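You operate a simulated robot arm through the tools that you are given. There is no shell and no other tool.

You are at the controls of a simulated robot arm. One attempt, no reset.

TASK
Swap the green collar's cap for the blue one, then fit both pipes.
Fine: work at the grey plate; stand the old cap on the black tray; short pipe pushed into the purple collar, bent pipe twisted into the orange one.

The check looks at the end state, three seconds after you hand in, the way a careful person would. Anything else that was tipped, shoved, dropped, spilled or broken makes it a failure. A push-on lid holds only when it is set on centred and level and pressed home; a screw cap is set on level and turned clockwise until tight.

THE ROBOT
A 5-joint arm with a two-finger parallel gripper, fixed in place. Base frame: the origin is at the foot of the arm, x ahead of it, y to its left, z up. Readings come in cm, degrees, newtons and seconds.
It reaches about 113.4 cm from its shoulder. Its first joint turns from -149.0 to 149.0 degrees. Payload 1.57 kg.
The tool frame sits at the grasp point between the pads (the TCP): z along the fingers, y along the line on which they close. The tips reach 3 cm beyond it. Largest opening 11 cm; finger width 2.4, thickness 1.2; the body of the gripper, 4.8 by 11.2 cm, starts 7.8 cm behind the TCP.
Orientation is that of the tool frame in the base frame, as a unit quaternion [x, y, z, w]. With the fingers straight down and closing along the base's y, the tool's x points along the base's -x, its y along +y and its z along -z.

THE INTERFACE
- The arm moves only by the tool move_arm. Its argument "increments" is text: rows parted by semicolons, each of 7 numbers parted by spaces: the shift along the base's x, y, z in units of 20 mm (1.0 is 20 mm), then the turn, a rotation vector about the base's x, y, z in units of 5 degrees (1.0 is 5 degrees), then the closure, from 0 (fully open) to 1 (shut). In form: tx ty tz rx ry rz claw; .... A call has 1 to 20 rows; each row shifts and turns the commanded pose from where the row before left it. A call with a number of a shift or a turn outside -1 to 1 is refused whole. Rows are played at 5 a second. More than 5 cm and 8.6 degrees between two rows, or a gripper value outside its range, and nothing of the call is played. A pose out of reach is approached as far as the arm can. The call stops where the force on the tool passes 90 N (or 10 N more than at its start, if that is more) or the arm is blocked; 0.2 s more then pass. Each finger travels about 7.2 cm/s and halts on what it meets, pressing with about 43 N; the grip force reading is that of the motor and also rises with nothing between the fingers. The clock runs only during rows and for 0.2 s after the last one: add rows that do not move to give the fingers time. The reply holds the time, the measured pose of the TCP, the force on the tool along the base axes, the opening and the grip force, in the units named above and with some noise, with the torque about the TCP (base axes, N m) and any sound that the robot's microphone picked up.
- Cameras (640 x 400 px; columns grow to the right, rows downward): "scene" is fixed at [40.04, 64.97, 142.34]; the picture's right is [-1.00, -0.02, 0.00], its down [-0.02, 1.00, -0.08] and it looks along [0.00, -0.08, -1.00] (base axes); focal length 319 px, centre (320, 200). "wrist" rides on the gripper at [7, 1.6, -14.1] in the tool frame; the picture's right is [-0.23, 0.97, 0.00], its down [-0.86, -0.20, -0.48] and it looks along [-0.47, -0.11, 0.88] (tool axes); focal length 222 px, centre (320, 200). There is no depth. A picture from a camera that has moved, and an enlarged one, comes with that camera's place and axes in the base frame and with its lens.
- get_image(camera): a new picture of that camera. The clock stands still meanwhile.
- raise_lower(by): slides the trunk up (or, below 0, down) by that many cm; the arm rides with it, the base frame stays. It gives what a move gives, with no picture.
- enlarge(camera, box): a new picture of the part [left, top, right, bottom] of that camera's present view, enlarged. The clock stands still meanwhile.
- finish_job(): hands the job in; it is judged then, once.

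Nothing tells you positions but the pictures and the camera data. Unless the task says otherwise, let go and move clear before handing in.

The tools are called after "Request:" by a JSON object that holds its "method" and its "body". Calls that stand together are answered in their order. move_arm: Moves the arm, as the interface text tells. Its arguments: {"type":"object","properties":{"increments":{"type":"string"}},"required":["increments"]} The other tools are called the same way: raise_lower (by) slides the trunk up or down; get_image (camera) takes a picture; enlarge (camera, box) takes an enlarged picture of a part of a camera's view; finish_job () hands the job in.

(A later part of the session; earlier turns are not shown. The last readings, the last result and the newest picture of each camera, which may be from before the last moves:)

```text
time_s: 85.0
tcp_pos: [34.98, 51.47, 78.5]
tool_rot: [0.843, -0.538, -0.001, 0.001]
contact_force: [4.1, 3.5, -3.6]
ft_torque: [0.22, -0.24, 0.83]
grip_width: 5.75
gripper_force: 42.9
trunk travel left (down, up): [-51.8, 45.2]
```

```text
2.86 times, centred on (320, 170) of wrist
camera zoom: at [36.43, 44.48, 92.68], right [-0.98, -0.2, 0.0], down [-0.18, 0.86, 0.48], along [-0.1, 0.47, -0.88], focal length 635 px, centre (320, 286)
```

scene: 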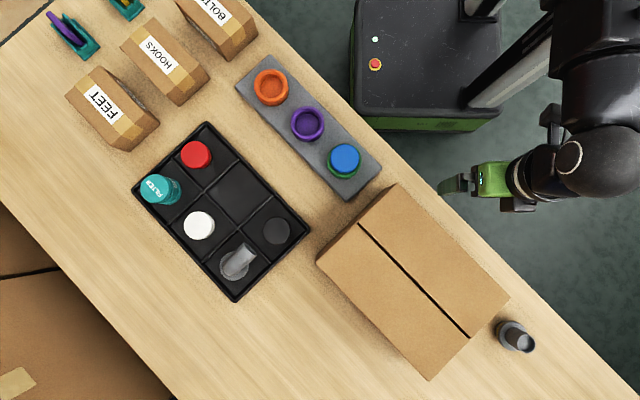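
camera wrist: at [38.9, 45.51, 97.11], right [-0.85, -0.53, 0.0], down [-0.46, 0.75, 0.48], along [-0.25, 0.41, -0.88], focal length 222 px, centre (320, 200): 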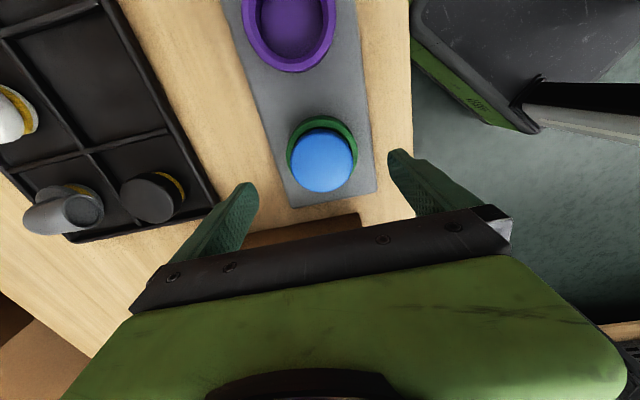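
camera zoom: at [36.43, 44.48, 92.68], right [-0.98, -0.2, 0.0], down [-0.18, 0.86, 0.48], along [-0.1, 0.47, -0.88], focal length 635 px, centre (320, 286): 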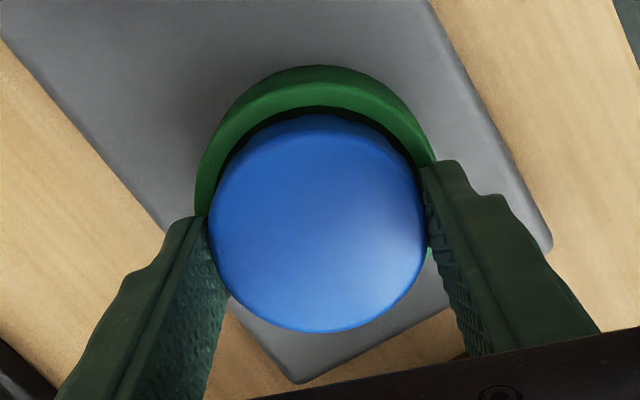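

It threads: the cap is drawing itself down as it turns, so it is a screw fit. Continue turning clockwise, following down with the trunk.

Request:
{"method": "raise_lower", "body": {"by": -0.05}}

Request:
{"method": "move_arm", "body": {"increments": "0 0 0 0 0 -1 1;0 0 0 0 0 -1 1;0 0 0 0 0 -1 1;0 0 0 0 0 -1 1"}}

Request:
{"method": "enlarge", "body": {"camera": "wrist", "box": [240, 100, 400, 240]}}

```text
time_s: 85.5
tcp_pos: [35.04, 51.41, 78.41]
tool_rot: [0.843, -0.537, 0.0, 0.0]
contact_force: [4.7, 4.4, 6.9]
ft_torque: [0.21, -0.28, 0.43]
grip_width: 5.72
gripper_force: 42.6
trunk travel left (down, up): [-51.8, 45.2]
```

```text
time_s: 86.5
tcp_pos: [34.95, 51.46, 78.45]
tool_rot: [0.736, -0.677, 0.0, 0.001]
contact_force: [5.6, 2.3, -1.5]
ft_torque: [0.19, -0.42, 0.91]
grip_width: 5.75
gripper_force: 43.2
trunk travel left (down, up): [-51.8, 45.2]
```

```text
2.86 times, centred on (320, 170) of wrist
camera zoom: at [33.97, 44.49, 92.64], right [-0.99, 0.14, 0.0], down [0.13, 0.87, 0.48], along [0.07, 0.47, -0.88], focal length 635 px, centre (320, 286)
```

zoom: 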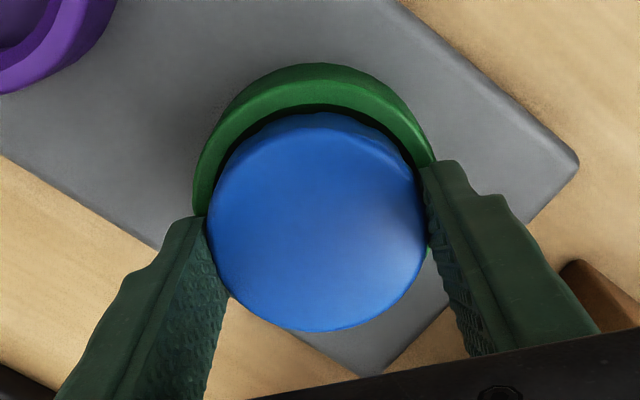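

Torque is near the grip's slip limit, so I can't yet tell rotation from slip. I'll do a small pull test to see if it holds now.

Request:
{"method": "raise_lower", "body": {"by": 0.12}}

```text
time_s: 87.0
tcp_pos: [34.84, 51.48, 78.54]
tool_rot: [0.738, -0.675, 0.0, 0.001]
contact_force: [-0.7, 0.9, -0.1]
ft_torque: [-0.03, 0.04, 0.04]
grip_width: 5.77
gripper_force: 42.8
trunk travel left (down, up): [-51.9, 45.1]
```

Free again when lifted slightly. I'll test turning while lifted, to see where the resisting torque comes from.

Request:
{"method": "move_arm", "body": {"increments": "0 0 0 0 0 1 1;0 0 0 0 0 1 1;0 0 0 0 0 1 1;0 0 0 0 0 1 1"}}

Request:
{"method": "raise_lower", "body": {"by": -0.1}}

Request:
{"method": "move_arm", "body": {"increments": "0 0 0 0 0 1 1;0 0 0 0 0 1 1"}}

Request:
{"method": "move_arm", "body": {"increments": "0 0 0 0 0 -1 1;0 0 0 0 0 -1 1"}}

```text
time_s: 88.0
tcp_pos: [34.94, 51.45, 78.6]
tool_rot: [0.843, -0.537, -0.001, 0.001]
contact_force: [-2.1, 0.9, 0.3]
ft_torque: [-0.02, 0.03, -1.34]
grip_width: 5.76
gripper_force: 42.9
trunk travel left (down, up): [-51.9, 45.1]
```

```text
time_s: 88.5
tcp_pos: [34.87, 51.46, 78.57]
tool_rot: [0.843, -0.537, 0.0, -0.001]
contact_force: [1.2, 3.6, 21.2]
ft_torque: [0.07, -0.12, -0.97]
grip_width: 5.74
gripper_force: 42.7
trunk travel left (down, up): [-51.8, 45.2]
```

```text
time_s: 89.1
tcp_pos: [34.92, 51.36, 78.36]
tool_rot: [0.887, -0.461, 0.0, 0.001]
contact_force: [-1.1, -1.1, 0.0]
ft_torque: [-0.03, -0.11, -0.79]
grip_width: 5.74
gripper_force: 42.9
trunk travel left (down, up): [-51.8, 45.2]
```

```text
time_s: 89.7
tcp_pos: [34.96, 51.3, 78.5]
tool_rot: [0.843, -0.538, 0.0, 0.001]
contact_force: [0.2, 0.4, -1.2]
ft_torque: [0.06, -0.03, 0.46]
grip_width: 5.75
gripper_force: 42.9
trunk travel left (down, up): [-51.8, 45.2]
```

The cap resists turning both ways even without axial load, but slides up freely, which suggests a keyed fit. I'll release and inspect the collar bores and plug shapes up close.

Request:
{"method": "move_arm", "body": {"increments": "0 0 0 0 0 0 0.36;0 0 0 0 0 0 0.36;0 0 0 0 0 0 0.36"}}

Request:
{"method": "raise_lower", "body": {"by": 6}}

Request:
{"method": "get_image", "body": {"camera": "wrist"}}

Request:
{"method": "enlarge", "body": {"camera": "wrist", "box": [250, 90, 390, 210]}}

```text
time_s: 90.5
tcp_pos: [34.93, 51.39, 78.33]
tool_rot: [0.843, -0.537, 0.0, 0.0]
contact_force: [0.2, -0.2, -0.2]
ft_torque: [0.02, 0.01, -0.01]
grip_width: 7.04
gripper_force: 0.1
trunk travel left (down, up): [-51.8, 45.2]
```

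```text
time_s: 91.5
tcp_pos: [34.77, 51.55, 84.55]
tool_rot: [0.844, -0.537, 0.001, 0.0]
contact_force: [0.4, -0.4, -0.7]
ft_torque: [0.01, -0.03, 0.04]
grip_width: 7.05
gripper_force: 0.2
trunk travel left (down, up): [-57.8, 39.2]
```

```text
taken
camera wrist: at [36.38, 44.54, 98.68], right [-0.98, -0.21, 0.0], down [-0.18, 0.86, 0.48], along [-0.1, 0.47, -0.88], focal length 222 px, centre (320, 200)
```

wrist: 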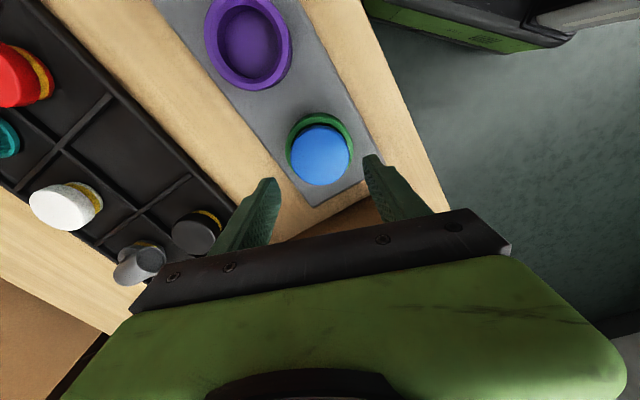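

```text
3.33 times, centred on (320, 150) of wrist
camera zoom: at [36.38, 44.54, 98.68], right [-0.98, -0.21, 0.0], down [-0.18, 0.86, 0.48], along [-0.1, 0.47, -0.88], focal length 740 px, centre (320, 367)
```

zoom: 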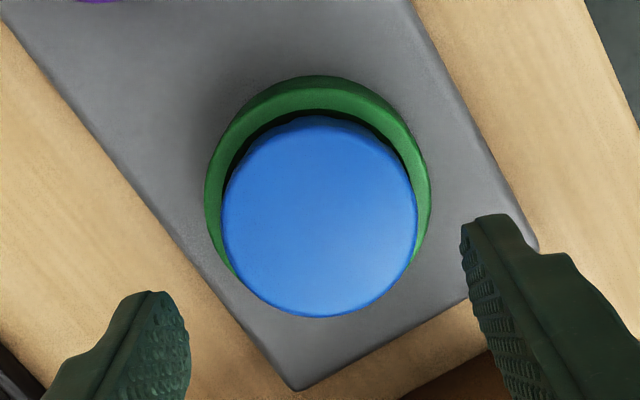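

Request:
{"method": "move_arm", "body": {"increments": "0.84 -0.86 0 0 0 0 0.36;0.84 -0.86 0 0 0 0 0.36;0.84 -0.86 0 0 0 0 0.36;0.84 -0.86 0 0 0 0 0.36;0.84 -0.86 0 0 0 0 0.36;0.84 -0.86 0 0 0 0 0.36;0 0 0 0 0 0 0.36"}}

Request:
{"method": "get_image", "body": {"camera": "wrist"}}

Request:
{"method": "enlarge", "body": {"camera": "wrist", "box": [250, 60, 390, 200]}}

Request:
{"method": "enlarge", "body": {"camera": "scene", "box": [245, 65, 295, 110]}}

```text
time_s: 93.1
tcp_pos: [44.72, 41.02, 84.51]
tool_rot: [0.843, -0.538, 0.0, 0.0]
contact_force: [-0.5, 0.0, 0.0]
ft_torque: [-0.02, 0.0, -0.02]
grip_width: 7.05
gripper_force: 0.0
trunk travel left (down, up): [-57.8, 39.2]
```

```text
taken
camera wrist: at [46.2, 34.2, 98.68], right [-0.98, -0.21, 0.0], down [-0.18, 0.86, 0.48], along [-0.1, 0.47, -0.88], focal length 222 px, centre (320, 200)
```

wrist: 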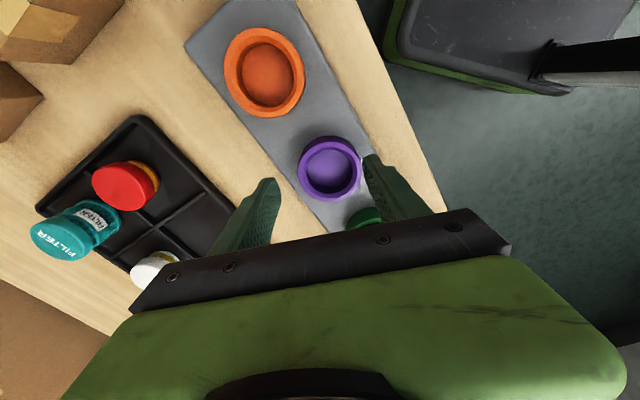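

```text
2.86 times, centred on (320, 130) of wrist
camera zoom: at [46.2, 34.2, 98.68], right [-0.98, -0.21, 0.0], down [-0.18, 0.86, 0.48], along [-0.1, 0.47, -0.88], focal length 635 px, centre (320, 400)
```

zoom: 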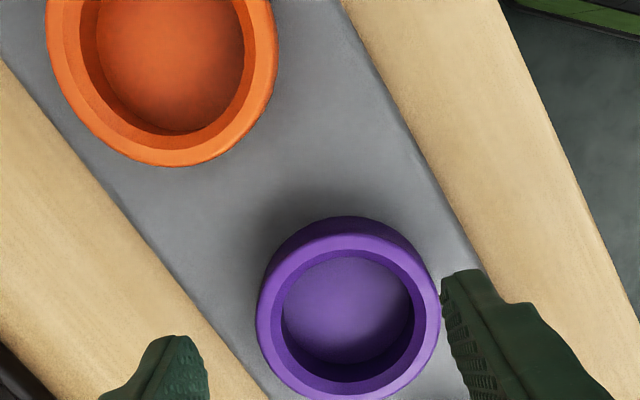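

```text
8.89 times, centred on (270, 88) of scene
camera zoom: at [40.04, 64.97, 142.34], right [-1.0, -0.02, 0.0], down [-0.02, 1.0, -0.08], along [0.0, -0.08, -1.0], focal length 2834 px, centre (764, 1200)
```

zoom: 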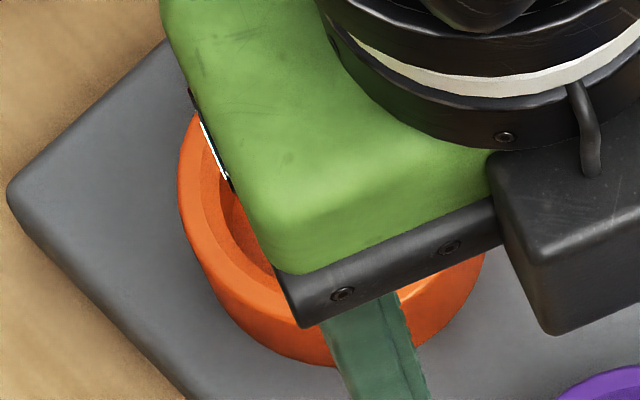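

The bores are smooth and alike; the cap's disc seems to rest on the chamfer at seat. I'll look at the blue cap from the side again in its present state.

Request:
{"method": "raise_lower", "body": {"by": 2.6}}

Request:
{"method": "move_arm", "body": {"increments": "-0.9 0.9 0 0 0 1 0;-0.9 0.9 0 0 0 1 0;-0.9 0.9 0 0 0 1 0;-0.9 0.9 0 0 0 1 0;-0.9 0.9 0 0 0 1 0;-0.96 0.45 0 0 0 0 0;-0.96 0.45 0 0 0 0 0;-0.96 0.45 0 0 0 0 0;-0.96 0.4 0 0 0 0 0;-0.96 0.4 0 0 0 0 0;-0.96 0.4 0 0 0 0 0;-0.96 0.4 0 0 0 0 0;-0.96 0.4 0 0 0 0 0;-0.96 0.4 0 0 0 0 0;-0.96 0.4 0 0 0 0 0;-0.96 0.1 0 0 0 0 0;-0.96 0.1 0 0 0 0 0;0 0 0 0 0 0 0"}}

Request:
{"method": "get_image", "body": {"camera": "wrist"}}

```text
time_s: 93.8
tcp_pos: [44.68, 41.11, 87.12]
tool_rot: [0.843, -0.537, -0.001, 0.0]
contact_force: [0.2, -0.8, 0.6]
ft_torque: [0.0, 0.0, 0.01]
grip_width: 7.04
gripper_force: 0.0
trunk travel left (down, up): [-60.4, 36.6]
```

```text
time_s: 97.6
tcp_pos: [12.65, 58.51, 87.18]
tool_rot: [0.94, -0.342, 0.0, 0.0]
contact_force: [0.1, 0.1, -0.5]
ft_torque: [0.03, -0.02, 0.03]
grip_width: 10.97
gripper_force: 0.0
trunk travel left (down, up): [-60.4, 36.6]
```

```text
taken
camera wrist: at [17.0, 52.96, 101.28], right [-0.8, -0.6, 0.0], down [-0.53, 0.7, 0.48], along [-0.29, 0.38, -0.88], focal length 222 px, centre (320, 200)
```

wrist: 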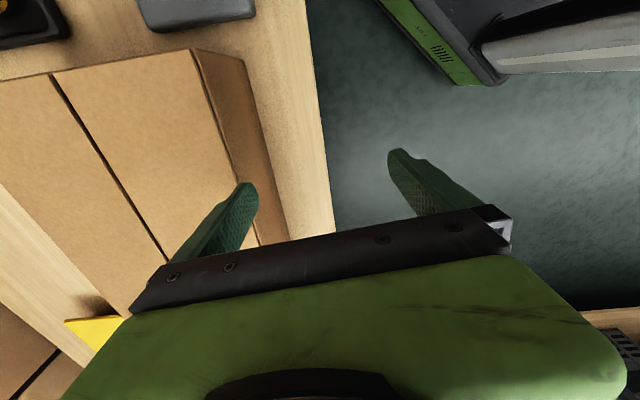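

Request:
{"method": "move_arm", "body": {"increments": "0 0 0 0 0 -1 0;0 0 0 0 0 -1 0;0 0 0 0 0 -1 0;0 0 0 0 0 -1 0;0 0 0 0 0 -1 0;0 0 0 0 0 -1 0;0 0 0 0 0 -1 0;0 0 0 0 0 -1 0;0 0 0 0 0 -1 0;0 0 0 0 0 -1 0;0 0 0 0 0 0 0"}}

Request:
{"method": "enlarge", "body": {"camera": "wrist", "box": [50, 80, 180, 180]}}

Request:
{"method": "enlarge", "body": {"camera": "scene", "box": [320, 135, 370, 185]}}

Request:
{"method": "enlarge", "body": {"camera": "wrist", "box": [0, 200, 160, 320]}}

```text
time_s: 100.0
tcp_pos: [12.7, 58.86, 87.09]
tool_rot: [-0.706, 0.708, -0.001, 0.0]
contact_force: [0.5, -0.3, -0.3]
ft_torque: [-0.01, 0.01, 0.01]
grip_width: 11.0
gripper_force: 0.0
trunk travel left (down, up): [-60.4, 36.6]
```

```text
4.00 times, centred on (115, 130) of wrist
camera zoom: at [11.0, 51.94, 101.28], right [-0.97, 0.23, 0.0], down [0.2, 0.85, 0.48], along [0.11, 0.47, -0.88], focal length 888 px, centre (1140, 480)
```

zoom: 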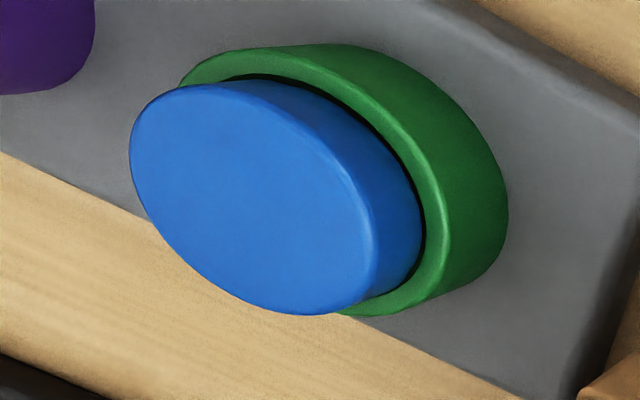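

```text
8.00 times, centred on (345, 160) of scene
camera zoom: at [40.04, 64.97, 142.34], right [-1.0, -0.02, 0.0], down [-0.02, 1.0, -0.08], along [0.0, -0.08, -1.0], focal length 2550 px, centre (120, 520)
```

zoom: 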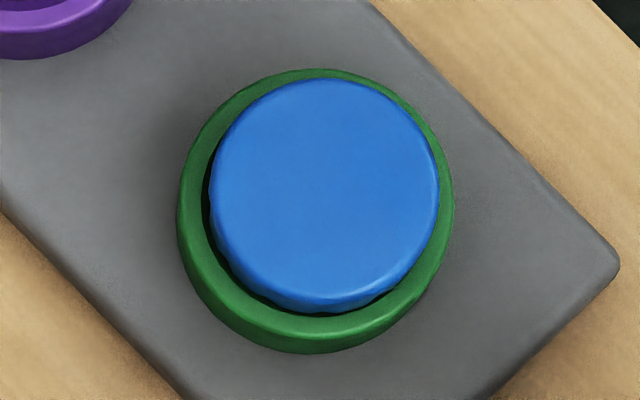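

```text
3.33 times, centred on (80, 260) of wrist
camera zoom: at [11.0, 51.94, 101.28], right [-0.97, 0.23, 0.0], down [0.2, 0.85, 0.48], along [0.11, 0.47, -0.88], focal length 740 px, centre (1120, 0)
```

zoom: 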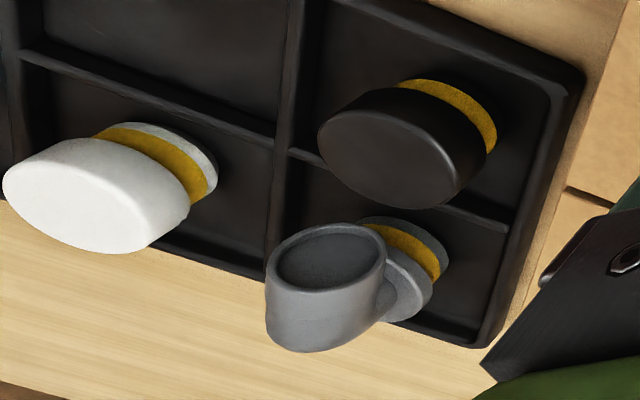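

The cap now matches the white cap's original seat exactly: centred, no yellow showing. I'll return, press once more from above, and test carefully with tiny pulls.

Request:
{"method": "move_arm", "body": {"increments": "0.95 -0.3 0 0 0 0.75 1;0.95 -0.3 0 0 0 0.75 1;0.95 -0.3 0 0 0 0.75 1;0.95 -0.3 0 0 0 0.75 1;0.95 -0.3 0 0 0 0.75 1;0.95 -0.3 0 0 0 0.75 1;0.95 -0.3 0 0 0 0.75 1;0.95 -0.3 0 0 0 0.75 1;0.95 -0.3 0 0 0 0.75 1;0.95 -0.3 0 0 0 0.75 1;0.92 -0.42 0 0 0 0.75 1;0.68 -0.35 0 0 0 0.7 1;0 0 0 0 0 0 1"}}

Request:
{"method": "raise_lower", "body": {"by": -5.6}}

Request:
{"method": "enlarge", "body": {"camera": "wrist", "box": [240, 100, 400, 240]}}

```text
time_s: 102.8
tcp_pos: [34.87, 51.29, 87.12]
tool_rot: [0.923, -0.384, 0.0, 0.0]
contact_force: [-0.5, 0.1, 1.0]
ft_torque: [-0.03, -0.01, 0.0]
grip_width: 0.0
gripper_force: 21.4
trunk travel left (down, up): [-60.4, 36.6]
```

```text
time_s: 103.8
tcp_pos: [34.89, 51.36, 81.57]
tool_rot: [0.923, -0.385, 0.0, 0.0]
contact_force: [0.0, 0.2, -0.4]
ft_torque: [-0.04, -0.02, 0.01]
grip_width: 0.0
gripper_force: 21.3
trunk travel left (down, up): [-54.8, 42.2]
```

```text
2.86 times, centred on (320, 170) of wrist
camera zoom: at [38.69, 45.31, 95.69], right [-0.85, -0.52, 0.0], down [-0.46, 0.75, 0.48], along [-0.25, 0.41, -0.88], focal length 635 px, centre (320, 286)
```

zoom: 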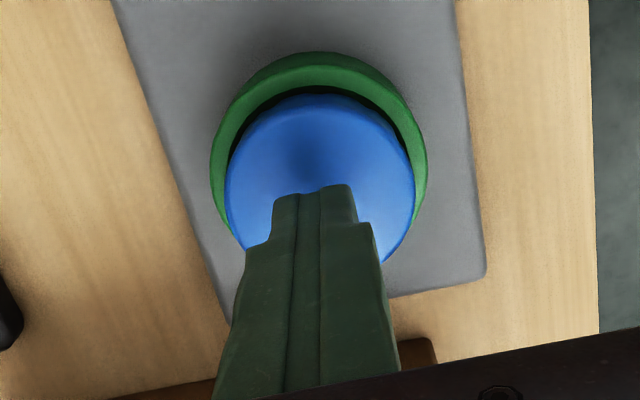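

Request:
{"method": "raise_lower", "body": {"by": -1.3}}

Request:
{"method": "raise_lower", "body": {"by": -0.15}}

Request:
{"method": "raise_lower", "body": {"by": -0.12}}

```text
time_s: 104.4
tcp_pos: [34.95, 51.34, 80.15]
tool_rot: [0.923, -0.385, 0.0, 0.0]
contact_force: [1.0, 0.8, 4.5]
ft_torque: [0.04, 0.01, 0.03]
grip_width: 0.0
gripper_force: 21.9
trunk travel left (down, up): [-53.5, 43.5]
```

```text
time_s: 104.9
tcp_pos: [34.9, 51.21, 80.17]
tool_rot: [0.923, -0.384, 0.0, -0.001]
contact_force: [5.0, 7.8, 32.9]
ft_torque: [0.25, -0.14, 0.01]
grip_width: 0.02
gripper_force: 21.6
trunk travel left (down, up): [-53.3, 43.7]
```

```text
time_s: 105.4
tcp_pos: [34.9, 51.25, 80.16]
tool_rot: [0.923, -0.385, 0.0, -0.003]
contact_force: [10.9, 15.8, 66.4]
ft_torque: [0.53, -0.32, -0.02]
grip_width: 0.0
gripper_force: 21.3
trunk travel left (down, up): [-53.2, 43.8]
```

Request:
{"method": "raise_lower", "body": {"by": 3}}

Request:
{"method": "move_arm", "body": {"increments": "0 0 0 0 0 0 0;0 0 0 0 0 0 0;0 0 0 0 0 0 0"}}

Request:
{"method": "raise_lower", "body": {"by": -4.4}}

Request:
{"method": "move_arm", "body": {"increments": "0 0 0 0 0 0 1;0 0 0 0 0 0 1;0 0 0 0 0 0 1;0 0 0 0 0 0 1;0 0 0 0 0 0 1"}}

Request:
{"method": "move_arm", "body": {"increments": "0 0 0 0 0 -0.8 1"}}

Request:
{"method": "move_arm", "body": {"increments": "0 0 0 0 0 -0.8 1"}}

```text
time_s: 106.2
tcp_pos: [34.91, 51.38, 82.8]
tool_rot: [0.923, -0.384, 0.0, 0.001]
contact_force: [-0.4, -0.1, 0.0]
ft_torque: [0.0, -0.03, -0.02]
grip_width: 0.0
gripper_force: 21.8
trunk travel left (down, up): [-56.2, 40.8]
```

```text
time_s: 107.0
tcp_pos: [34.87, 51.33, 82.97]
tool_rot: [0.923, -0.384, 0.0, 0.001]
contact_force: [-0.3, 0.6, -0.2]
ft_torque: [0.04, 0.01, 0.0]
grip_width: 10.91
gripper_force: 0.5
trunk travel left (down, up): [-56.2, 40.8]
```

```text
time_s: 107.8
tcp_pos: [34.92, 51.38, 78.58]
tool_rot: [0.923, -0.385, 0.0, 0.001]
contact_force: [0.6, -0.3, -0.8]
ft_torque: [-0.02, 0.02, -0.04]
grip_width: 10.98
gripper_force: 0.0
trunk travel left (down, up): [-51.8, 45.2]
```

```text
time_s: 109.0
tcp_pos: [34.84, 51.35, 78.44]
tool_rot: [0.923, -0.384, 0.0, 0.0]
contact_force: [0.3, 0.3, 0.7]
ft_torque: [0.02, -0.04, 0.0]
grip_width: 5.77
gripper_force: 43.2
trunk travel left (down, up): [-51.8, 45.2]
```

```text
time_s: 109.4
tcp_pos: [34.86, 51.28, 78.42]
tool_rot: [0.909, -0.416, 0.0, 0.0]
contact_force: [1.5, 4.3, 2.2]
ft_torque: [0.14, -0.05, 1.28]
grip_width: 5.73
gripper_force: 43.4
trunk travel left (down, up): [-51.8, 45.2]
```

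```text
time_s: 109.8
tcp_pos: [34.87, 51.37, 78.47]
tool_rot: [0.893, -0.449, 0.001, 0.0]
contact_force: [1.9, 3.0, 0.6]
ft_torque: [0.21, -0.1, 1.09]
grip_width: 5.76
gripper_force: 42.8
trunk travel left (down, up): [-51.8, 45.2]
```

Turning meets 1.3 Nm within 4°: rotation is locked. Now tiny pulls to see whether it is held axially.

Request:
{"method": "raise_lower", "body": {"by": 0.04}}

Request:
{"method": "raise_lower", "body": {"by": 0.04}}

Request:
{"method": "raise_lower", "body": {"by": 0.08}}

Request:
{"method": "enlarge", "body": {"camera": "wrist", "box": [240, 100, 400, 240]}}

```text
time_s: 110.3
tcp_pos: [34.81, 51.25, 78.54]
tool_rot: [0.894, -0.448, 0.0, 0.0]
contact_force: [0.5, 3.5, -7.9]
ft_torque: [0.31, -0.2, 0.73]
grip_width: 5.72
gripper_force: 43.4
trunk travel left (down, up): [-51.9, 45.1]
```

```text
time_s: 110.8
tcp_pos: [34.96, 51.27, 78.55]
tool_rot: [0.894, -0.448, 0.0, 0.0]
contact_force: [-0.6, -0.2, -0.1]
ft_torque: [-0.03, 0.0, 0.0]
grip_width: 5.72
gripper_force: 43.3
trunk travel left (down, up): [-51.9, 45.1]
```

```text
time_s: 111.3
tcp_pos: [34.96, 51.41, 78.67]
tool_rot: [0.894, -0.448, 0.0, 0.0]
contact_force: [0.3, 0.3, -0.1]
ft_torque: [-0.01, 0.02, -0.03]
grip_width: 5.72
gripper_force: 42.8
trunk travel left (down, up): [-52.0, 45.0]
```

```text
2.86 times, centred on (320, 170) of wrist
camera zoom: at [37.77, 44.81, 92.89], right [-0.92, -0.4, 0.0], down [-0.35, 0.8, 0.48], along [-0.19, 0.44, -0.88], focal length 635 px, centre (320, 286)
```

zoom: 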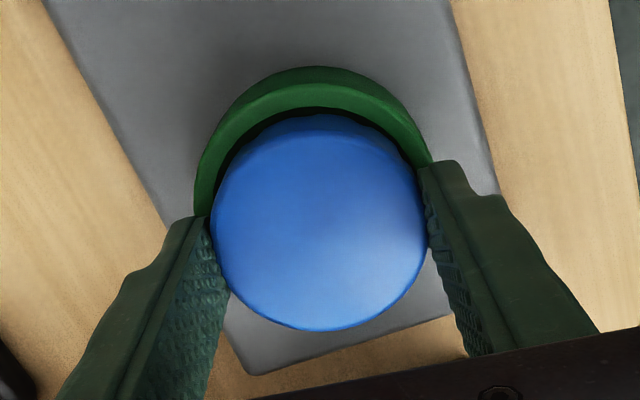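

Informative: it was held (8 N pull, then released), so it is a push-fit latch that engages when pressed home. I'll push it back down, release, press from the top, and leave it alone.

Request:
{"method": "raise_lower", "body": {"by": -0.22}}

Request:
{"method": "move_arm", "body": {"increments": "0 0 0 0 0 0 0.36;0 0 0 0 0 0 0.36;0 0 0 0 0 0 0.36"}}

Request:
{"method": "raise_lower", "body": {"by": 3.2}}

Request:
{"method": "move_arm", "body": {"increments": "-0.03 0.05 0 0 0 0 1;0 0 0 0 0 0 1;0 0 0 0 0 0 1;0 0 0 0 0 0 1;0 0 0 0 0 0 1"}}

Request:
{"method": "raise_lower", "body": {"by": -1.4}}

```text
time_s: 111.8
tcp_pos: [34.78, 51.25, 78.5]
tool_rot: [0.894, -0.448, 0.001, -0.001]
contact_force: [3.4, 5.6, 22.6]
ft_torque: [0.18, -0.14, 0.24]
grip_width: 5.73
gripper_force: 43.2
trunk travel left (down, up): [-51.8, 45.2]
```

```text
time_s: 112.7
tcp_pos: [34.88, 51.4, 78.51]
tool_rot: [0.894, -0.448, -0.001, 0.0]
contact_force: [0.7, -0.2, 0.0]
ft_torque: [0.03, -0.01, -0.02]
grip_width: 7.05
gripper_force: 0.0
trunk travel left (down, up): [-51.8, 45.2]
```

```text
time_s: 113.4
tcp_pos: [34.85, 51.32, 81.59]
tool_rot: [0.894, -0.448, 0.0, 0.0]
contact_force: [-0.4, 0.4, -1.2]
ft_torque: [0.03, -0.02, 0.0]
grip_width: 7.05
gripper_force: 0.1
trunk travel left (down, up): [-55.0, 42.0]
```

```text
time_s: 114.6
tcp_pos: [34.79, 51.29, 81.59]
tool_rot: [0.894, -0.447, 0.0, 0.0]
contact_force: [0.6, -0.4, 0.0]
ft_torque: [-0.02, -0.06, -0.01]
grip_width: 0.0
gripper_force: 21.4
trunk travel left (down, up): [-55.0, 42.0]
```

```text
time_s: 115.2
tcp_pos: [34.97, 51.48, 80.27]
tool_rot: [0.894, -0.447, 0.0, 0.001]
contact_force: [0.6, 0.0, -0.2]
ft_torque: [-0.01, -0.02, -0.02]
grip_width: 0.0
gripper_force: 20.5
trunk travel left (down, up): [-53.6, 43.4]
```

Request:
{"method": "raise_lower", "body": {"by": -0.25}}

Request:
{"method": "raise_lower", "body": {"by": -0.1}}

Request:
{"method": "raise_lower", "body": {"by": 4}}

Request:
{"method": "enlarge", "body": {"camera": "wrist", "box": [240, 80, 400, 220]}}

```text
time_s: 115.8
tcp_pos: [34.9, 51.34, 80.1]
tool_rot: [0.894, -0.448, 0.0, -0.001]
contact_force: [5.2, 7.2, 36.5]
ft_torque: [0.21, -0.15, -0.02]
grip_width: 0.0
gripper_force: 21.6
trunk travel left (down, up): [-53.3, 43.7]
```

```text
time_s: 116.3
tcp_pos: [34.81, 51.3, 80.25]
tool_rot: [0.894, -0.448, 0.0, -0.003]
contact_force: [11.5, 17.4, 69.3]
ft_torque: [0.53, -0.36, 0.05]
grip_width: 0.02
gripper_force: 21.5
trunk travel left (down, up): [-53.2, 43.8]
```

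```text
time_s: 117.1
tcp_pos: [34.83, 51.33, 83.87]
tool_rot: [0.894, -0.448, 0.0, 0.001]
contact_force: [-0.3, -0.4, -0.3]
ft_torque: [0.0, 0.01, 0.0]
grip_width: 0.0
gripper_force: 21.4
trunk travel left (down, up): [-57.2, 39.8]
```

```text
2.86 times, centred on (320, 150) of wrist
camera zoom: at [37.71, 44.9, 98.08], right [-0.92, -0.4, 0.0], down [-0.35, 0.81, 0.48], along [-0.19, 0.44, -0.88], focal length 635 px, centre (320, 343)
```

zoom: 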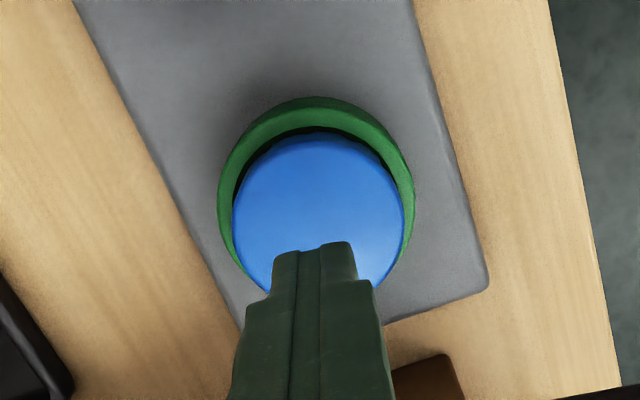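

The blue cap is seated (69 N press). Next, the short pipe beyond the box: raise and move to look at it.

Request:
{"method": "raise_lower", "body": {"by": 12}}

Request:
{"method": "move_arm", "body": {"increments": "-0.97 0.841 0 0 0 0 0;-0.97 0.841 0 0 0 0 0;-0.97 0.841 0 0 0 0 0;-0.97 0.841 0 0 0 0 0;-0.97 0.841 0 0 0 0 0;-0.97 0.841 0 0 0 0 0;-0.97 0.841 0 0 0 0 0;-0.97 0.841 0 0 0 0 0;-0.97 0.841 0 0 0 0 0;-0.97 0.841 0 0 0 0 0;-0.97 0.841 0 0 0 0 0;-0.97 0.841 0 0 0 0 0;-0.97 0.841 0 0 0 0 0;-0.97 0.841 0 0 0 0 0;-0.97 0.841 0 0 0 0 0;-0.97 0.841 0 0 0 0 0;0 0 0 0 0 0 0"}}

Request:
{"method": "get_image", "body": {"camera": "wrist"}}

Request:
{"method": "get_image", "body": {"camera": "scene"}}

```text
time_s: 118.6
tcp_pos: [34.7, 51.46, 96.04]
tool_rot: [0.894, -0.447, -0.001, -0.001]
contact_force: [-0.4, 0.1, 0.3]
ft_torque: [-0.02, -0.04, 0.01]
grip_width: 0.0
gripper_force: 21.7
trunk travel left (down, up): [-69.2, 27.8]
```

```text
time_s: 122.2
tcp_pos: [3.77, 78.33, 95.88]
tool_rot: [0.894, -0.449, 0.0, 0.0]
contact_force: [-0.3, -0.5, 0.3]
ft_torque: [-0.02, -0.02, -0.02]
grip_width: 11.0
gripper_force: 0.1
trunk travel left (down, up): [-69.2, 27.8]
```

```text
taken
camera wrist: at [6.72, 71.9, 110.1], right [-0.92, -0.4, 0.0], down [-0.35, 0.8, 0.48], along [-0.19, 0.44, -0.88], focal length 222 px, centre (320, 200)
```

wrist: 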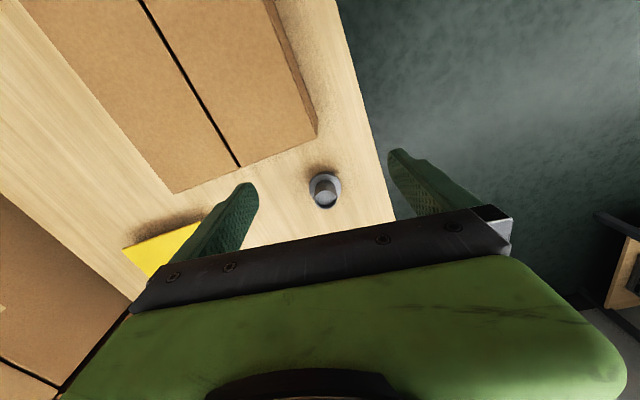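

```text
taken
```

scene: 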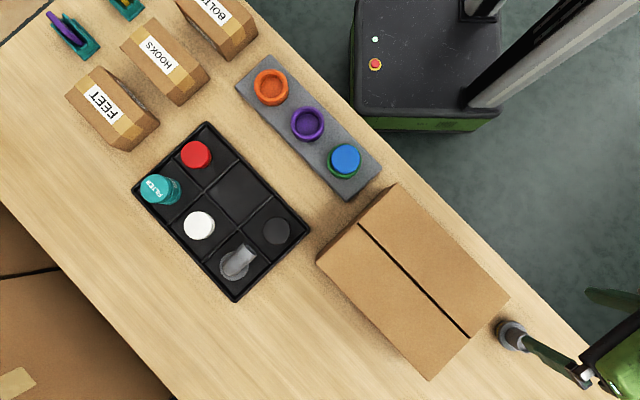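

Request:
{"method": "enlarge", "body": {"camera": "wrist", "box": [275, 150, 375, 230]}}

Request:
{"method": "enlarge", "body": {"camera": "scene", "box": [480, 300, 560, 360]}}

```text
5.00 times, centred on (325, 190) of wrist
camera zoom: at [6.72, 71.9, 110.1], right [-0.92, -0.4, 0.0], down [-0.35, 0.8, 0.48], along [-0.19, 0.44, -0.88], focal length 1111 px, centre (295, 250)
```

zoom: 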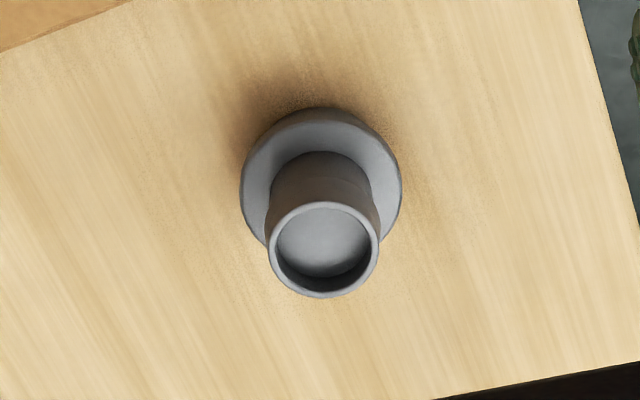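

```text
6.67 times, centred on (520, 330) of scene
camera zoom: at [40.04, 64.97, 142.34], right [-1.0, -0.02, 0.0], down [-0.02, 1.0, -0.08], along [0.0, -0.08, -1.0], focal length 2125 px, centre (-1013, -667)
```

zoom: 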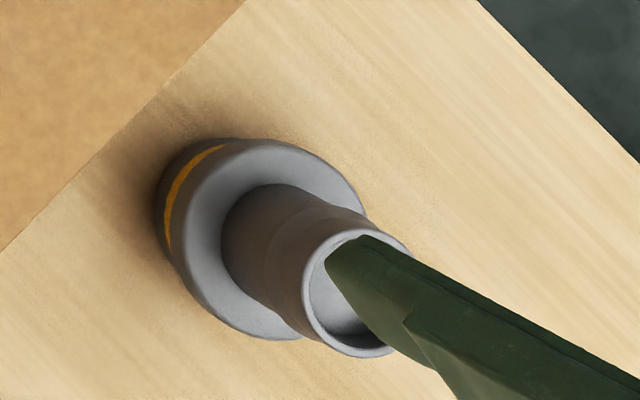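

The short pipe stands at about (-1.4, 87.9), top z 77, tube 3.8 cm wide on a flange. I'll position above it with the fingers closing parallel to the box edge.

Request:
{"method": "move_arm", "body": {"increments": "-0.518 0.946 0 0 0 0.328 0;-0.518 0.946 0 0 0 0.328 0;-0.518 0.946 0 0 0 0.328 0;-0.518 0.946 0 0 0 0.328 0;-0.518 0.946 0 0 0 0.328 0.35;0 0 0 0 0 0 0.35;0 0 0 0 0 0 0.35"}}

Request:
{"method": "raise_lower", "body": {"by": -11}}

Request:
{"method": "enlarge", "body": {"camera": "wrist", "box": [240, 80, 400, 220]}}

Request:
{"method": "get_image", "body": {"camera": "scene"}}

```text
time_s: 123.8
tcp_pos: [-1.54, 87.48, 95.94]
tool_rot: [0.924, -0.383, 0.0, 0.0]
contact_force: [1.0, -0.5, -0.1]
ft_torque: [-0.01, 0.0, 0.02]
grip_width: 7.16
gripper_force: 0.1
trunk travel left (down, up): [-69.2, 27.8]
```

```text
time_s: 125.2
tcp_pos: [-1.61, 87.54, 84.93]
tool_rot: [0.924, -0.383, -0.001, 0.0]
contact_force: [0.0, 0.5, 0.5]
ft_torque: [-0.02, 0.05, -0.01]
grip_width: 7.13
gripper_force: 0.0
trunk travel left (down, up): [-58.2, 38.8]
```

```text
2.86 times, centred on (320, 150) of wrist
camera zoom: at [2.21, 81.51, 99.1], right [-0.85, -0.53, 0.0], down [-0.46, 0.75, 0.48], along [-0.25, 0.41, -0.88], focal length 635 px, centre (320, 343)
```

zoom: 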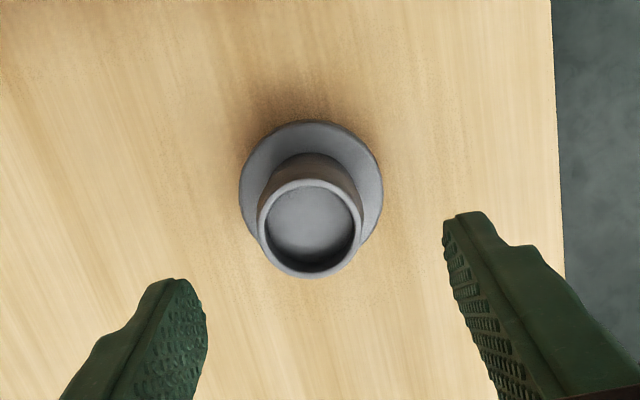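

```text
taken
```

scene: 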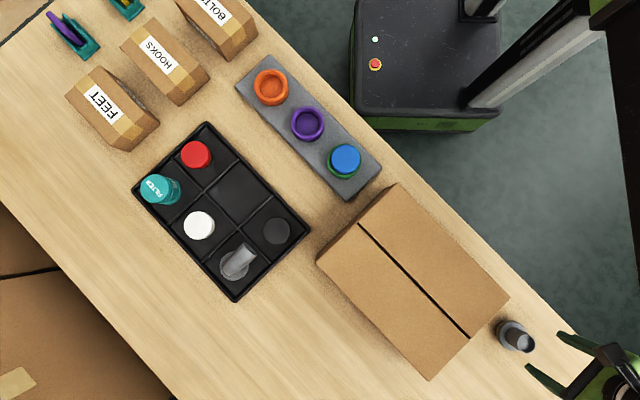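

Request:
{"method": "move_arm", "body": {"increments": "0.12 0.2 0 0 0 0 0.35;0 0 0 0 0 0 0.35"}}

Request:
{"method": "raise_lower", "body": {"by": -4.5}}

Request:
{"method": "enlarge", "body": {"camera": "wrist", "box": [240, 80, 400, 220]}}

```text
time_s: 125.8
tcp_pos: [-1.37, 87.81, 84.78]
tool_rot: [0.924, -0.383, 0.001, 0.0]
contact_force: [-0.3, 0.7, -0.4]
ft_torque: [0.01, 0.0, 0.02]
grip_width: 7.15
gripper_force: 0.0
trunk travel left (down, up): [-58.2, 38.8]
```

```text
time_s: 126.7
tcp_pos: [-1.45, 87.87, 80.47]
tool_rot: [0.924, -0.382, 0.0, 0.0]
contact_force: [-0.5, 0.7, 0.6]
ft_torque: [0.02, 0.04, 0.0]
grip_width: 7.15
gripper_force: 0.0
trunk travel left (down, up): [-53.7, 43.3]
```

```text
2.86 times, centred on (320, 150) of wrist
camera zoom: at [2.38, 81.9, 94.6], right [-0.85, -0.53, 0.0], down [-0.46, 0.75, 0.48], along [-0.25, 0.41, -0.88], focal length 635 px, centre (320, 343)
```

zoom: 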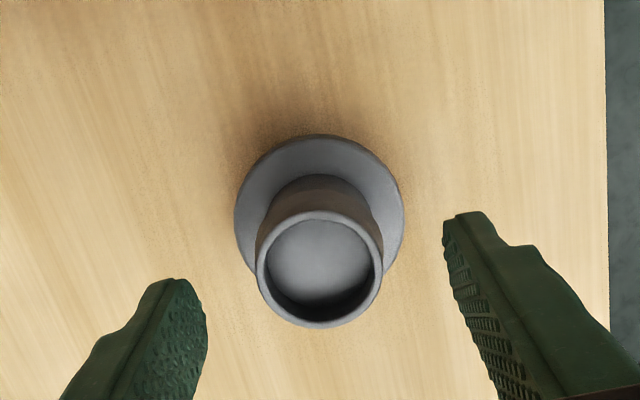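

Centred. Descend to grip the tube just above its flange.

Request:
{"method": "raise_lower", "body": {"by": -3.2}}

Request:
{"method": "raise_lower", "body": {"by": -0.6}}

Request:
{"method": "enlarge", "body": {"camera": "wrist", "box": [240, 80, 400, 220]}}

```text
time_s: 127.5
tcp_pos: [-1.49, 87.78, 77.14]
tool_rot: [0.924, -0.383, -0.001, 0.001]
contact_force: [0.1, -0.4, -0.2]
ft_torque: [0.01, 0.02, 0.01]
grip_width: 7.13
gripper_force: 0.1
trunk travel left (down, up): [-50.5, 46.5]
```

```text
time_s: 128.0
tcp_pos: [-1.37, 87.87, 76.63]
tool_rot: [0.924, -0.383, -0.001, -0.001]
contact_force: [-0.5, 1.0, -1.0]
ft_torque: [0.0, 0.01, -0.02]
grip_width: 7.17
gripper_force: 0.0
trunk travel left (down, up): [-49.9, 47.1]
```

```text
2.86 times, centred on (320, 150) of wrist
camera zoom: at [2.38, 81.9, 90.8], right [-0.85, -0.53, 0.0], down [-0.46, 0.75, 0.48], along [-0.25, 0.41, -0.88], focal length 635 px, centre (320, 343)
```

zoom: 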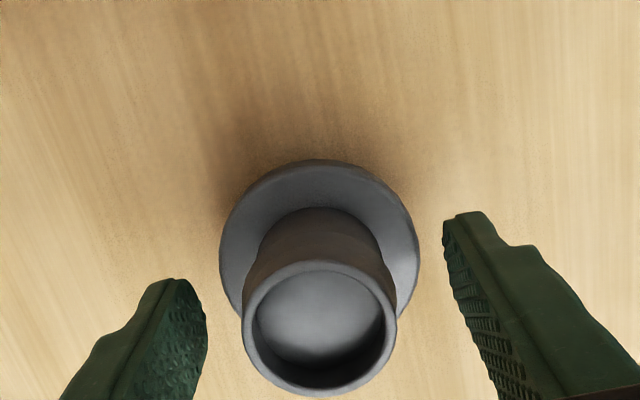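

Request:
{"method": "move_arm", "body": {"increments": "0 0 0 0 0 0 1;0 0 0 0 0 0 1;0 0 0 0 0 0 1;0 0 0 0 0 0 1;0 0 0 0 0 0 1"}}

Request:
{"method": "raise_lower", "body": {"by": 1.5}}

Request:
{"method": "enlarge", "body": {"camera": "wrist", "box": [240, 80, 400, 220]}}

```text
time_s: 129.2
tcp_pos: [-1.33, 87.78, 76.56]
tool_rot: [0.924, -0.383, 0.0, 0.0]
contact_force: [-0.1, 0.8, 0.4]
ft_torque: [0.0, -0.01, 0.01]
grip_width: 3.74
gripper_force: 43.4
trunk travel left (down, up): [-49.9, 47.1]
```

```text
time_s: 129.8
tcp_pos: [-1.48, 87.9, 78.07]
tool_rot: [0.924, -0.382, 0.001, 0.0]
contact_force: [-0.2, -0.4, -0.4]
ft_torque: [0.0, 0.03, -0.03]
grip_width: 3.73
gripper_force: 42.6
trunk travel left (down, up): [-51.4, 45.6]
```

```text
2.86 times, centred on (320, 150) of wrist
camera zoom: at [2.37, 81.92, 92.29], right [-0.85, -0.53, 0.0], down [-0.46, 0.75, 0.48], along [-0.25, 0.41, -0.88], focal length 635 px, centre (320, 343)
```

zoom: 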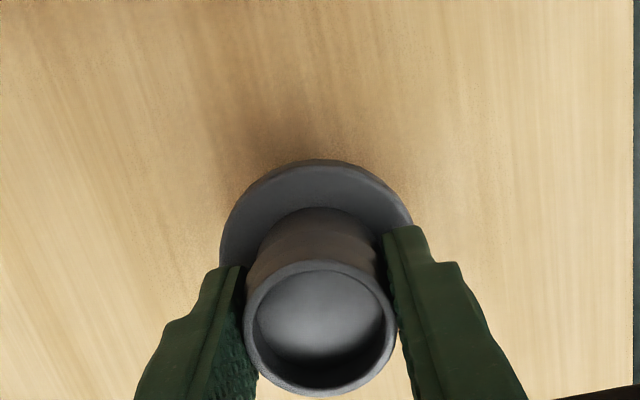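

Pipe gripped and lifted. Raise high and carry it over the box toward the purple collar at about (43.0, 43.4).

Request:
{"method": "raise_lower", "body": {"by": 18}}

Request:
{"method": "move_arm", "body": {"increments": "0.97 -0.97 0 0 0 0 1;0.97 -0.97 0 0 0 0 1;0.97 -0.97 0 0 0 0 1;0.97 -0.97 0 0 0 0 1;0.97 -0.97 0 0 0 0 1;0.97 -0.97 0 0 0 0 1;0.97 -0.97 0 0 0 0 1;0.97 -0.97 0 0 0 0 1;0.97 -0.97 0 0 0 0 1;0.97 -0.97 0 0 0 0 1;0.97 -0.97 0 0 0 0 1;0.97 -0.97 0 0 0 0 1;0.97 -0.97 0 0 0 0 1;0.97 -0.97 0 0 0 0 1;0.97 -0.97 0 0 0 0 1;0.97 -0.97 0 0 0 0 1;0.97 -0.97 0 0 0 0 1;0.97 -0.97 0 0 0 0 1;0 0 0 0 0 0 1"}}

Request:
{"method": "move_arm", "body": {"increments": "0.958 -0.969 0 0 0 0 1;0.958 -0.969 0 0 0 0 1;0.958 -0.969 0 0 0 0 1;0.958 -0.969 0 0 0 0 1;0.958 -0.969 0 0 0 0 1;0 0 0 0 0 0 1"}}

Request:
{"method": "raise_lower", "body": {"by": -9}}

Request:
{"method": "get_image", "body": {"camera": "wrist"}}

Request:
{"method": "enlarge", "body": {"camera": "wrist", "box": [240, 60, 400, 200]}}

```text
time_s: 131.8
tcp_pos: [-1.44, 87.8, 96.07]
tool_rot: [0.924, -0.383, 0.001, 0.0]
contact_force: [0.0, -0.6, 1.0]
ft_torque: [-0.01, 0.0, -0.03]
grip_width: 3.74
gripper_force: 42.9
trunk travel left (down, up): [-69.4, 27.6]
```

```text
time_s: 135.8
tcp_pos: [33.37, 52.94, 96.09]
tool_rot: [0.924, -0.382, 0.0, 0.0]
contact_force: [0.2, -0.2, -0.8]
ft_torque: [0.0, 0.0, 0.01]
grip_width: 3.72
gripper_force: 42.8
trunk travel left (down, up): [-69.4, 27.6]
```

```text
time_s: 137.2
tcp_pos: [43.27, 43.4, 96.27]
tool_rot: [0.924, -0.383, 0.0, 0.0]
contact_force: [0.2, -1.0, -0.3]
ft_torque: [0.03, -0.03, -0.02]
grip_width: 3.71
gripper_force: 43.2
trunk travel left (down, up): [-69.4, 27.6]
```

```text
time_s: 138.5
tcp_pos: [43.15, 43.39, 87.08]
tool_rot: [0.924, -0.383, 0.0, 0.0]
contact_force: [0.1, -0.3, -1.3]
ft_torque: [0.02, 0.01, 0.0]
grip_width: 3.7
gripper_force: 43.0
trunk travel left (down, up): [-60.4, 36.6]
```

```text
taken
camera wrist: at [46.96, 37.4, 101.31], right [-0.85, -0.53, 0.0], down [-0.46, 0.75, 0.48], along [-0.25, 0.41, -0.88], focal length 222 px, centre (320, 200)
```

wrist: 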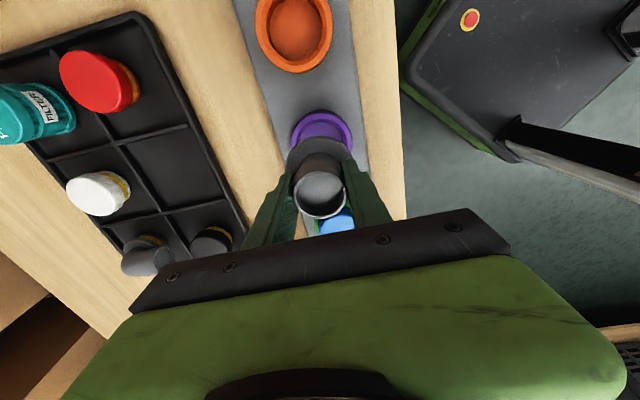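

```text
2.86 times, centred on (320, 130) of wrist
camera zoom: at [46.96, 37.4, 101.31], right [-0.85, -0.53, 0.0], down [-0.46, 0.75, 0.48], along [-0.25, 0.41, -0.88], focal length 635 px, centre (320, 400)
```

zoom: 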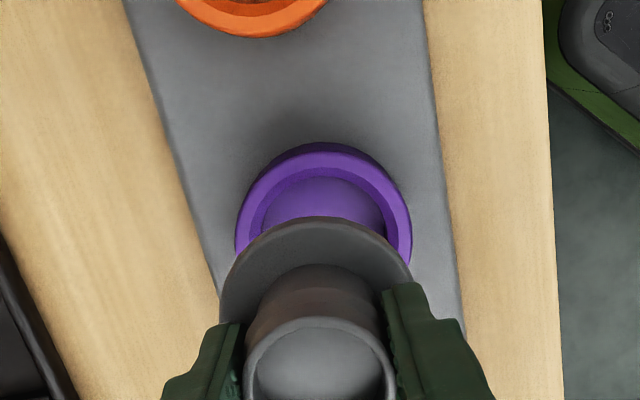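

Well aligned over the purple collar. Lowering towards the rim.

Request:
{"method": "raise_lower", "body": {"by": -5}}

Request:
{"method": "enlarge", "body": {"camera": "wrist", "box": [240, 80, 400, 220]}}

Request:
{"method": "enlarge", "body": {"camera": "scene", "box": [280, 100, 340, 150]}}

```text
time_s: 139.4
tcp_pos: [43.11, 43.43, 82.02]
tool_rot: [0.924, -0.382, 0.001, 0.0]
contact_force: [-0.3, 0.3, -0.6]
ft_torque: [0.03, 0.0, 0.01]
grip_width: 3.7
gripper_force: 42.9
trunk travel left (down, up): [-55.4, 41.6]
```

```text
2.86 times, centred on (320, 150) of wrist
camera zoom: at [46.96, 37.4, 96.3], right [-0.85, -0.53, 0.0], down [-0.46, 0.75, 0.48], along [-0.25, 0.41, -0.88], focal length 635 px, centre (320, 343)
```

zoom: 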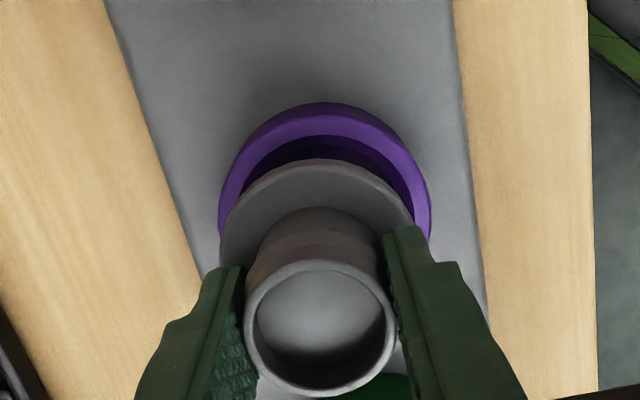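

```text
8.00 times, centred on (310, 125) of scene
camera zoom: at [40.04, 64.97, 142.34], right [-1.0, -0.02, 0.0], down [-0.02, 1.0, -0.08], along [0.0, -0.08, -1.0], focal length 2550 px, centre (400, 800)
```

zoom: 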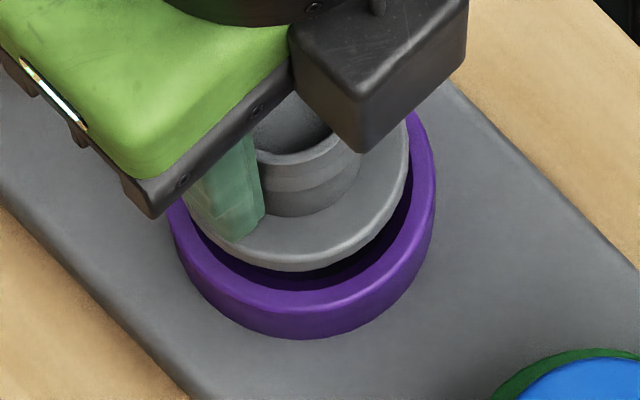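

Small correction (about 2 mm toward -y), then continue down.

Request:
{"method": "move_arm", "body": {"increments": "-0.01 -0.08 0 0 0 0 1;0 0 0 0 0 0 1"}}

Request:
{"method": "raise_lower", "body": {"by": -1}}

Request:
{"method": "enlarge", "body": {"camera": "wrist", "box": [240, 80, 400, 220]}}

```text
time_s: 140.0
tcp_pos: [43.12, 43.31, 82.11]
tool_rot: [0.924, -0.382, 0.0, 0.0]
contact_force: [1.0, -0.4, -1.0]
ft_torque: [0.02, 0.02, 0.01]
grip_width: 3.71
gripper_force: 43.0
trunk travel left (down, up): [-55.4, 41.6]
```

```text
time_s: 140.6
tcp_pos: [43.21, 43.33, 81.04]
tool_rot: [0.924, -0.383, 0.0, 0.0]
contact_force: [-0.5, -0.3, -1.1]
ft_torque: [-0.01, 0.02, 0.02]
grip_width: 3.72
gripper_force: 42.8
trunk travel left (down, up): [-54.4, 42.6]
```

```text
2.86 times, centred on (320, 150) of wrist
camera zoom: at [46.97, 37.32, 95.3], right [-0.85, -0.53, 0.0], down [-0.46, 0.75, 0.48], along [-0.25, 0.41, -0.88], focal length 635 px, centre (320, 343)
```

zoom: 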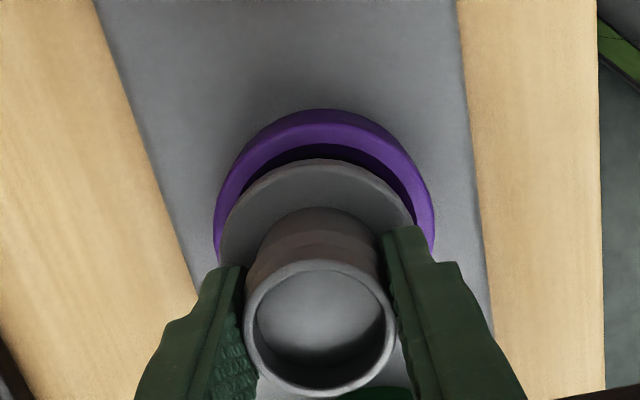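

Request:
{"method": "move_arm", "body": {"increments": "-0.05 -0.09 0 0 0 0 1;0 0 0 0 0 0 1;0 0 0 0 0 0 1"}}

Request:
{"method": "enlarge", "body": {"camera": "wrist", "box": [240, 80, 400, 220]}}

```text
time_s: 141.4
tcp_pos: [43.1, 43.15, 81.16]
tool_rot: [0.924, -0.382, 0.0, -0.001]
contact_force: [-0.2, 0.6, -1.1]
ft_torque: [-0.01, 0.0, -0.02]
grip_width: 3.71
gripper_force: 42.8
trunk travel left (down, up): [-54.4, 42.6]
```

```text
2.86 times, centred on (320, 150) of wrist
camera zoom: at [46.92, 37.18, 95.3], right [-0.85, -0.53, 0.0], down [-0.46, 0.75, 0.48], along [-0.25, 0.41, -0.88], focal length 635 px, centre (320, 343)
```

zoom: 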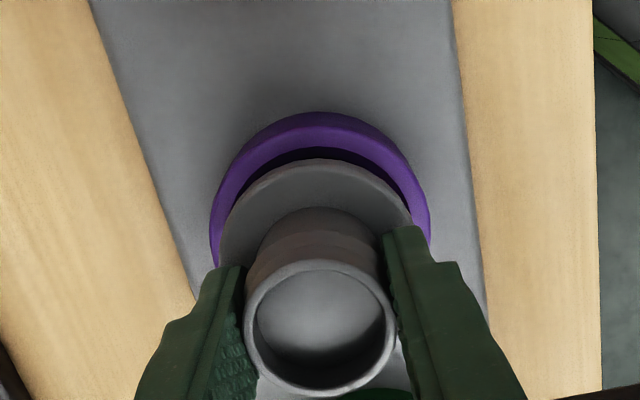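

Now matched to the reference alignment. Insert in steps.

Request:
{"method": "raise_lower", "body": {"by": -0.6}}

Request:
{"method": "raise_lower", "body": {"by": -0.4}}

Request:
{"method": "raise_lower", "body": {"by": -0.2}}

Request:
{"method": "raise_lower", "body": {"by": -0.2}}

Request:
{"method": "enlarge", "body": {"camera": "wrist", "box": [240, 80, 400, 220]}}

```text
time_s: 141.9
tcp_pos: [43.03, 43.21, 80.54]
tool_rot: [0.924, -0.383, 0.0, 0.0]
contact_force: [0.3, 0.2, -0.7]
ft_torque: [-0.01, -0.03, 0.02]
grip_width: 3.72
gripper_force: 43.5
trunk travel left (down, up): [-53.8, 43.2]
```

```text
time_s: 142.5
tcp_pos: [43.2, 43.15, 80.06]
tool_rot: [0.924, -0.382, 0.0, 0.0]
contact_force: [0.1, -0.8, -0.7]
ft_torque: [0.02, 0.02, -0.01]
grip_width: 3.73
gripper_force: 42.6
trunk travel left (down, up): [-53.4, 43.6]
```

```text
time_s: 143.0
tcp_pos: [43.04, 43.17, 79.84]
tool_rot: [0.924, -0.383, 0.0, 0.0]
contact_force: [-0.2, -0.4, 0.4]
ft_torque: [-0.02, 0.05, 0.03]
grip_width: 3.73
gripper_force: 43.2
trunk travel left (down, up): [-53.2, 43.8]
```

```text
time_s: 143.5
tcp_pos: [43.21, 43.29, 79.82]
tool_rot: [0.924, -0.383, 0.0, 0.0]
contact_force: [-1.1, -1.1, -3.2]
ft_torque: [-0.02, -0.05, 0.01]
grip_width: 3.68
gripper_force: 42.5
trunk travel left (down, up): [-53.0, 44.0]
```

```text
2.86 times, centred on (320, 150) of wrist
camera zoom: at [46.92, 37.19, 93.88], right [-0.85, -0.53, 0.0], down [-0.46, 0.75, 0.48], along [-0.25, 0.41, -0.88], focal length 635 px, centre (320, 343)
```

zoom: 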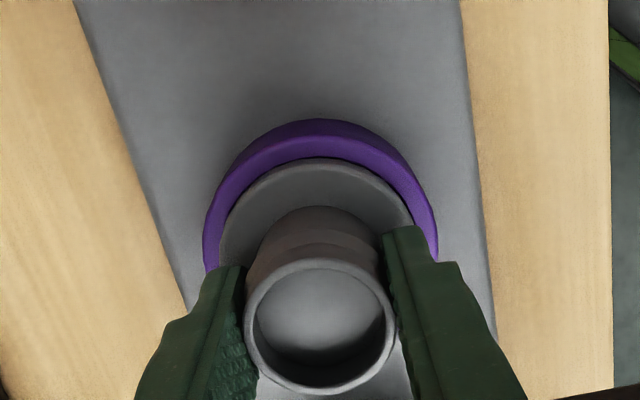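

Request:
{"method": "raise_lower", "body": {"by": -0.1}}

Request:
{"method": "raise_lower", "body": {"by": -0.1}}

```text
time_s: 144.0
tcp_pos: [43.15, 43.12, 79.6]
tool_rot: [0.924, -0.382, 0.0, 0.0]
contact_force: [2.8, 2.6, 16.3]
ft_torque: [0.07, -0.11, 0.05]
grip_width: 3.7
gripper_force: 42.9
trunk travel left (down, up): [-52.9, 44.1]
```

```text
time_s: 144.5
tcp_pos: [43.16, 43.21, 79.69]
tool_rot: [0.924, -0.383, 0.0, -0.001]
contact_force: [7.2, 7.5, 31.9]
ft_torque: [0.14, -0.16, 0.06]
grip_width: 3.71
gripper_force: 42.3
trunk travel left (down, up): [-52.8, 44.2]
```

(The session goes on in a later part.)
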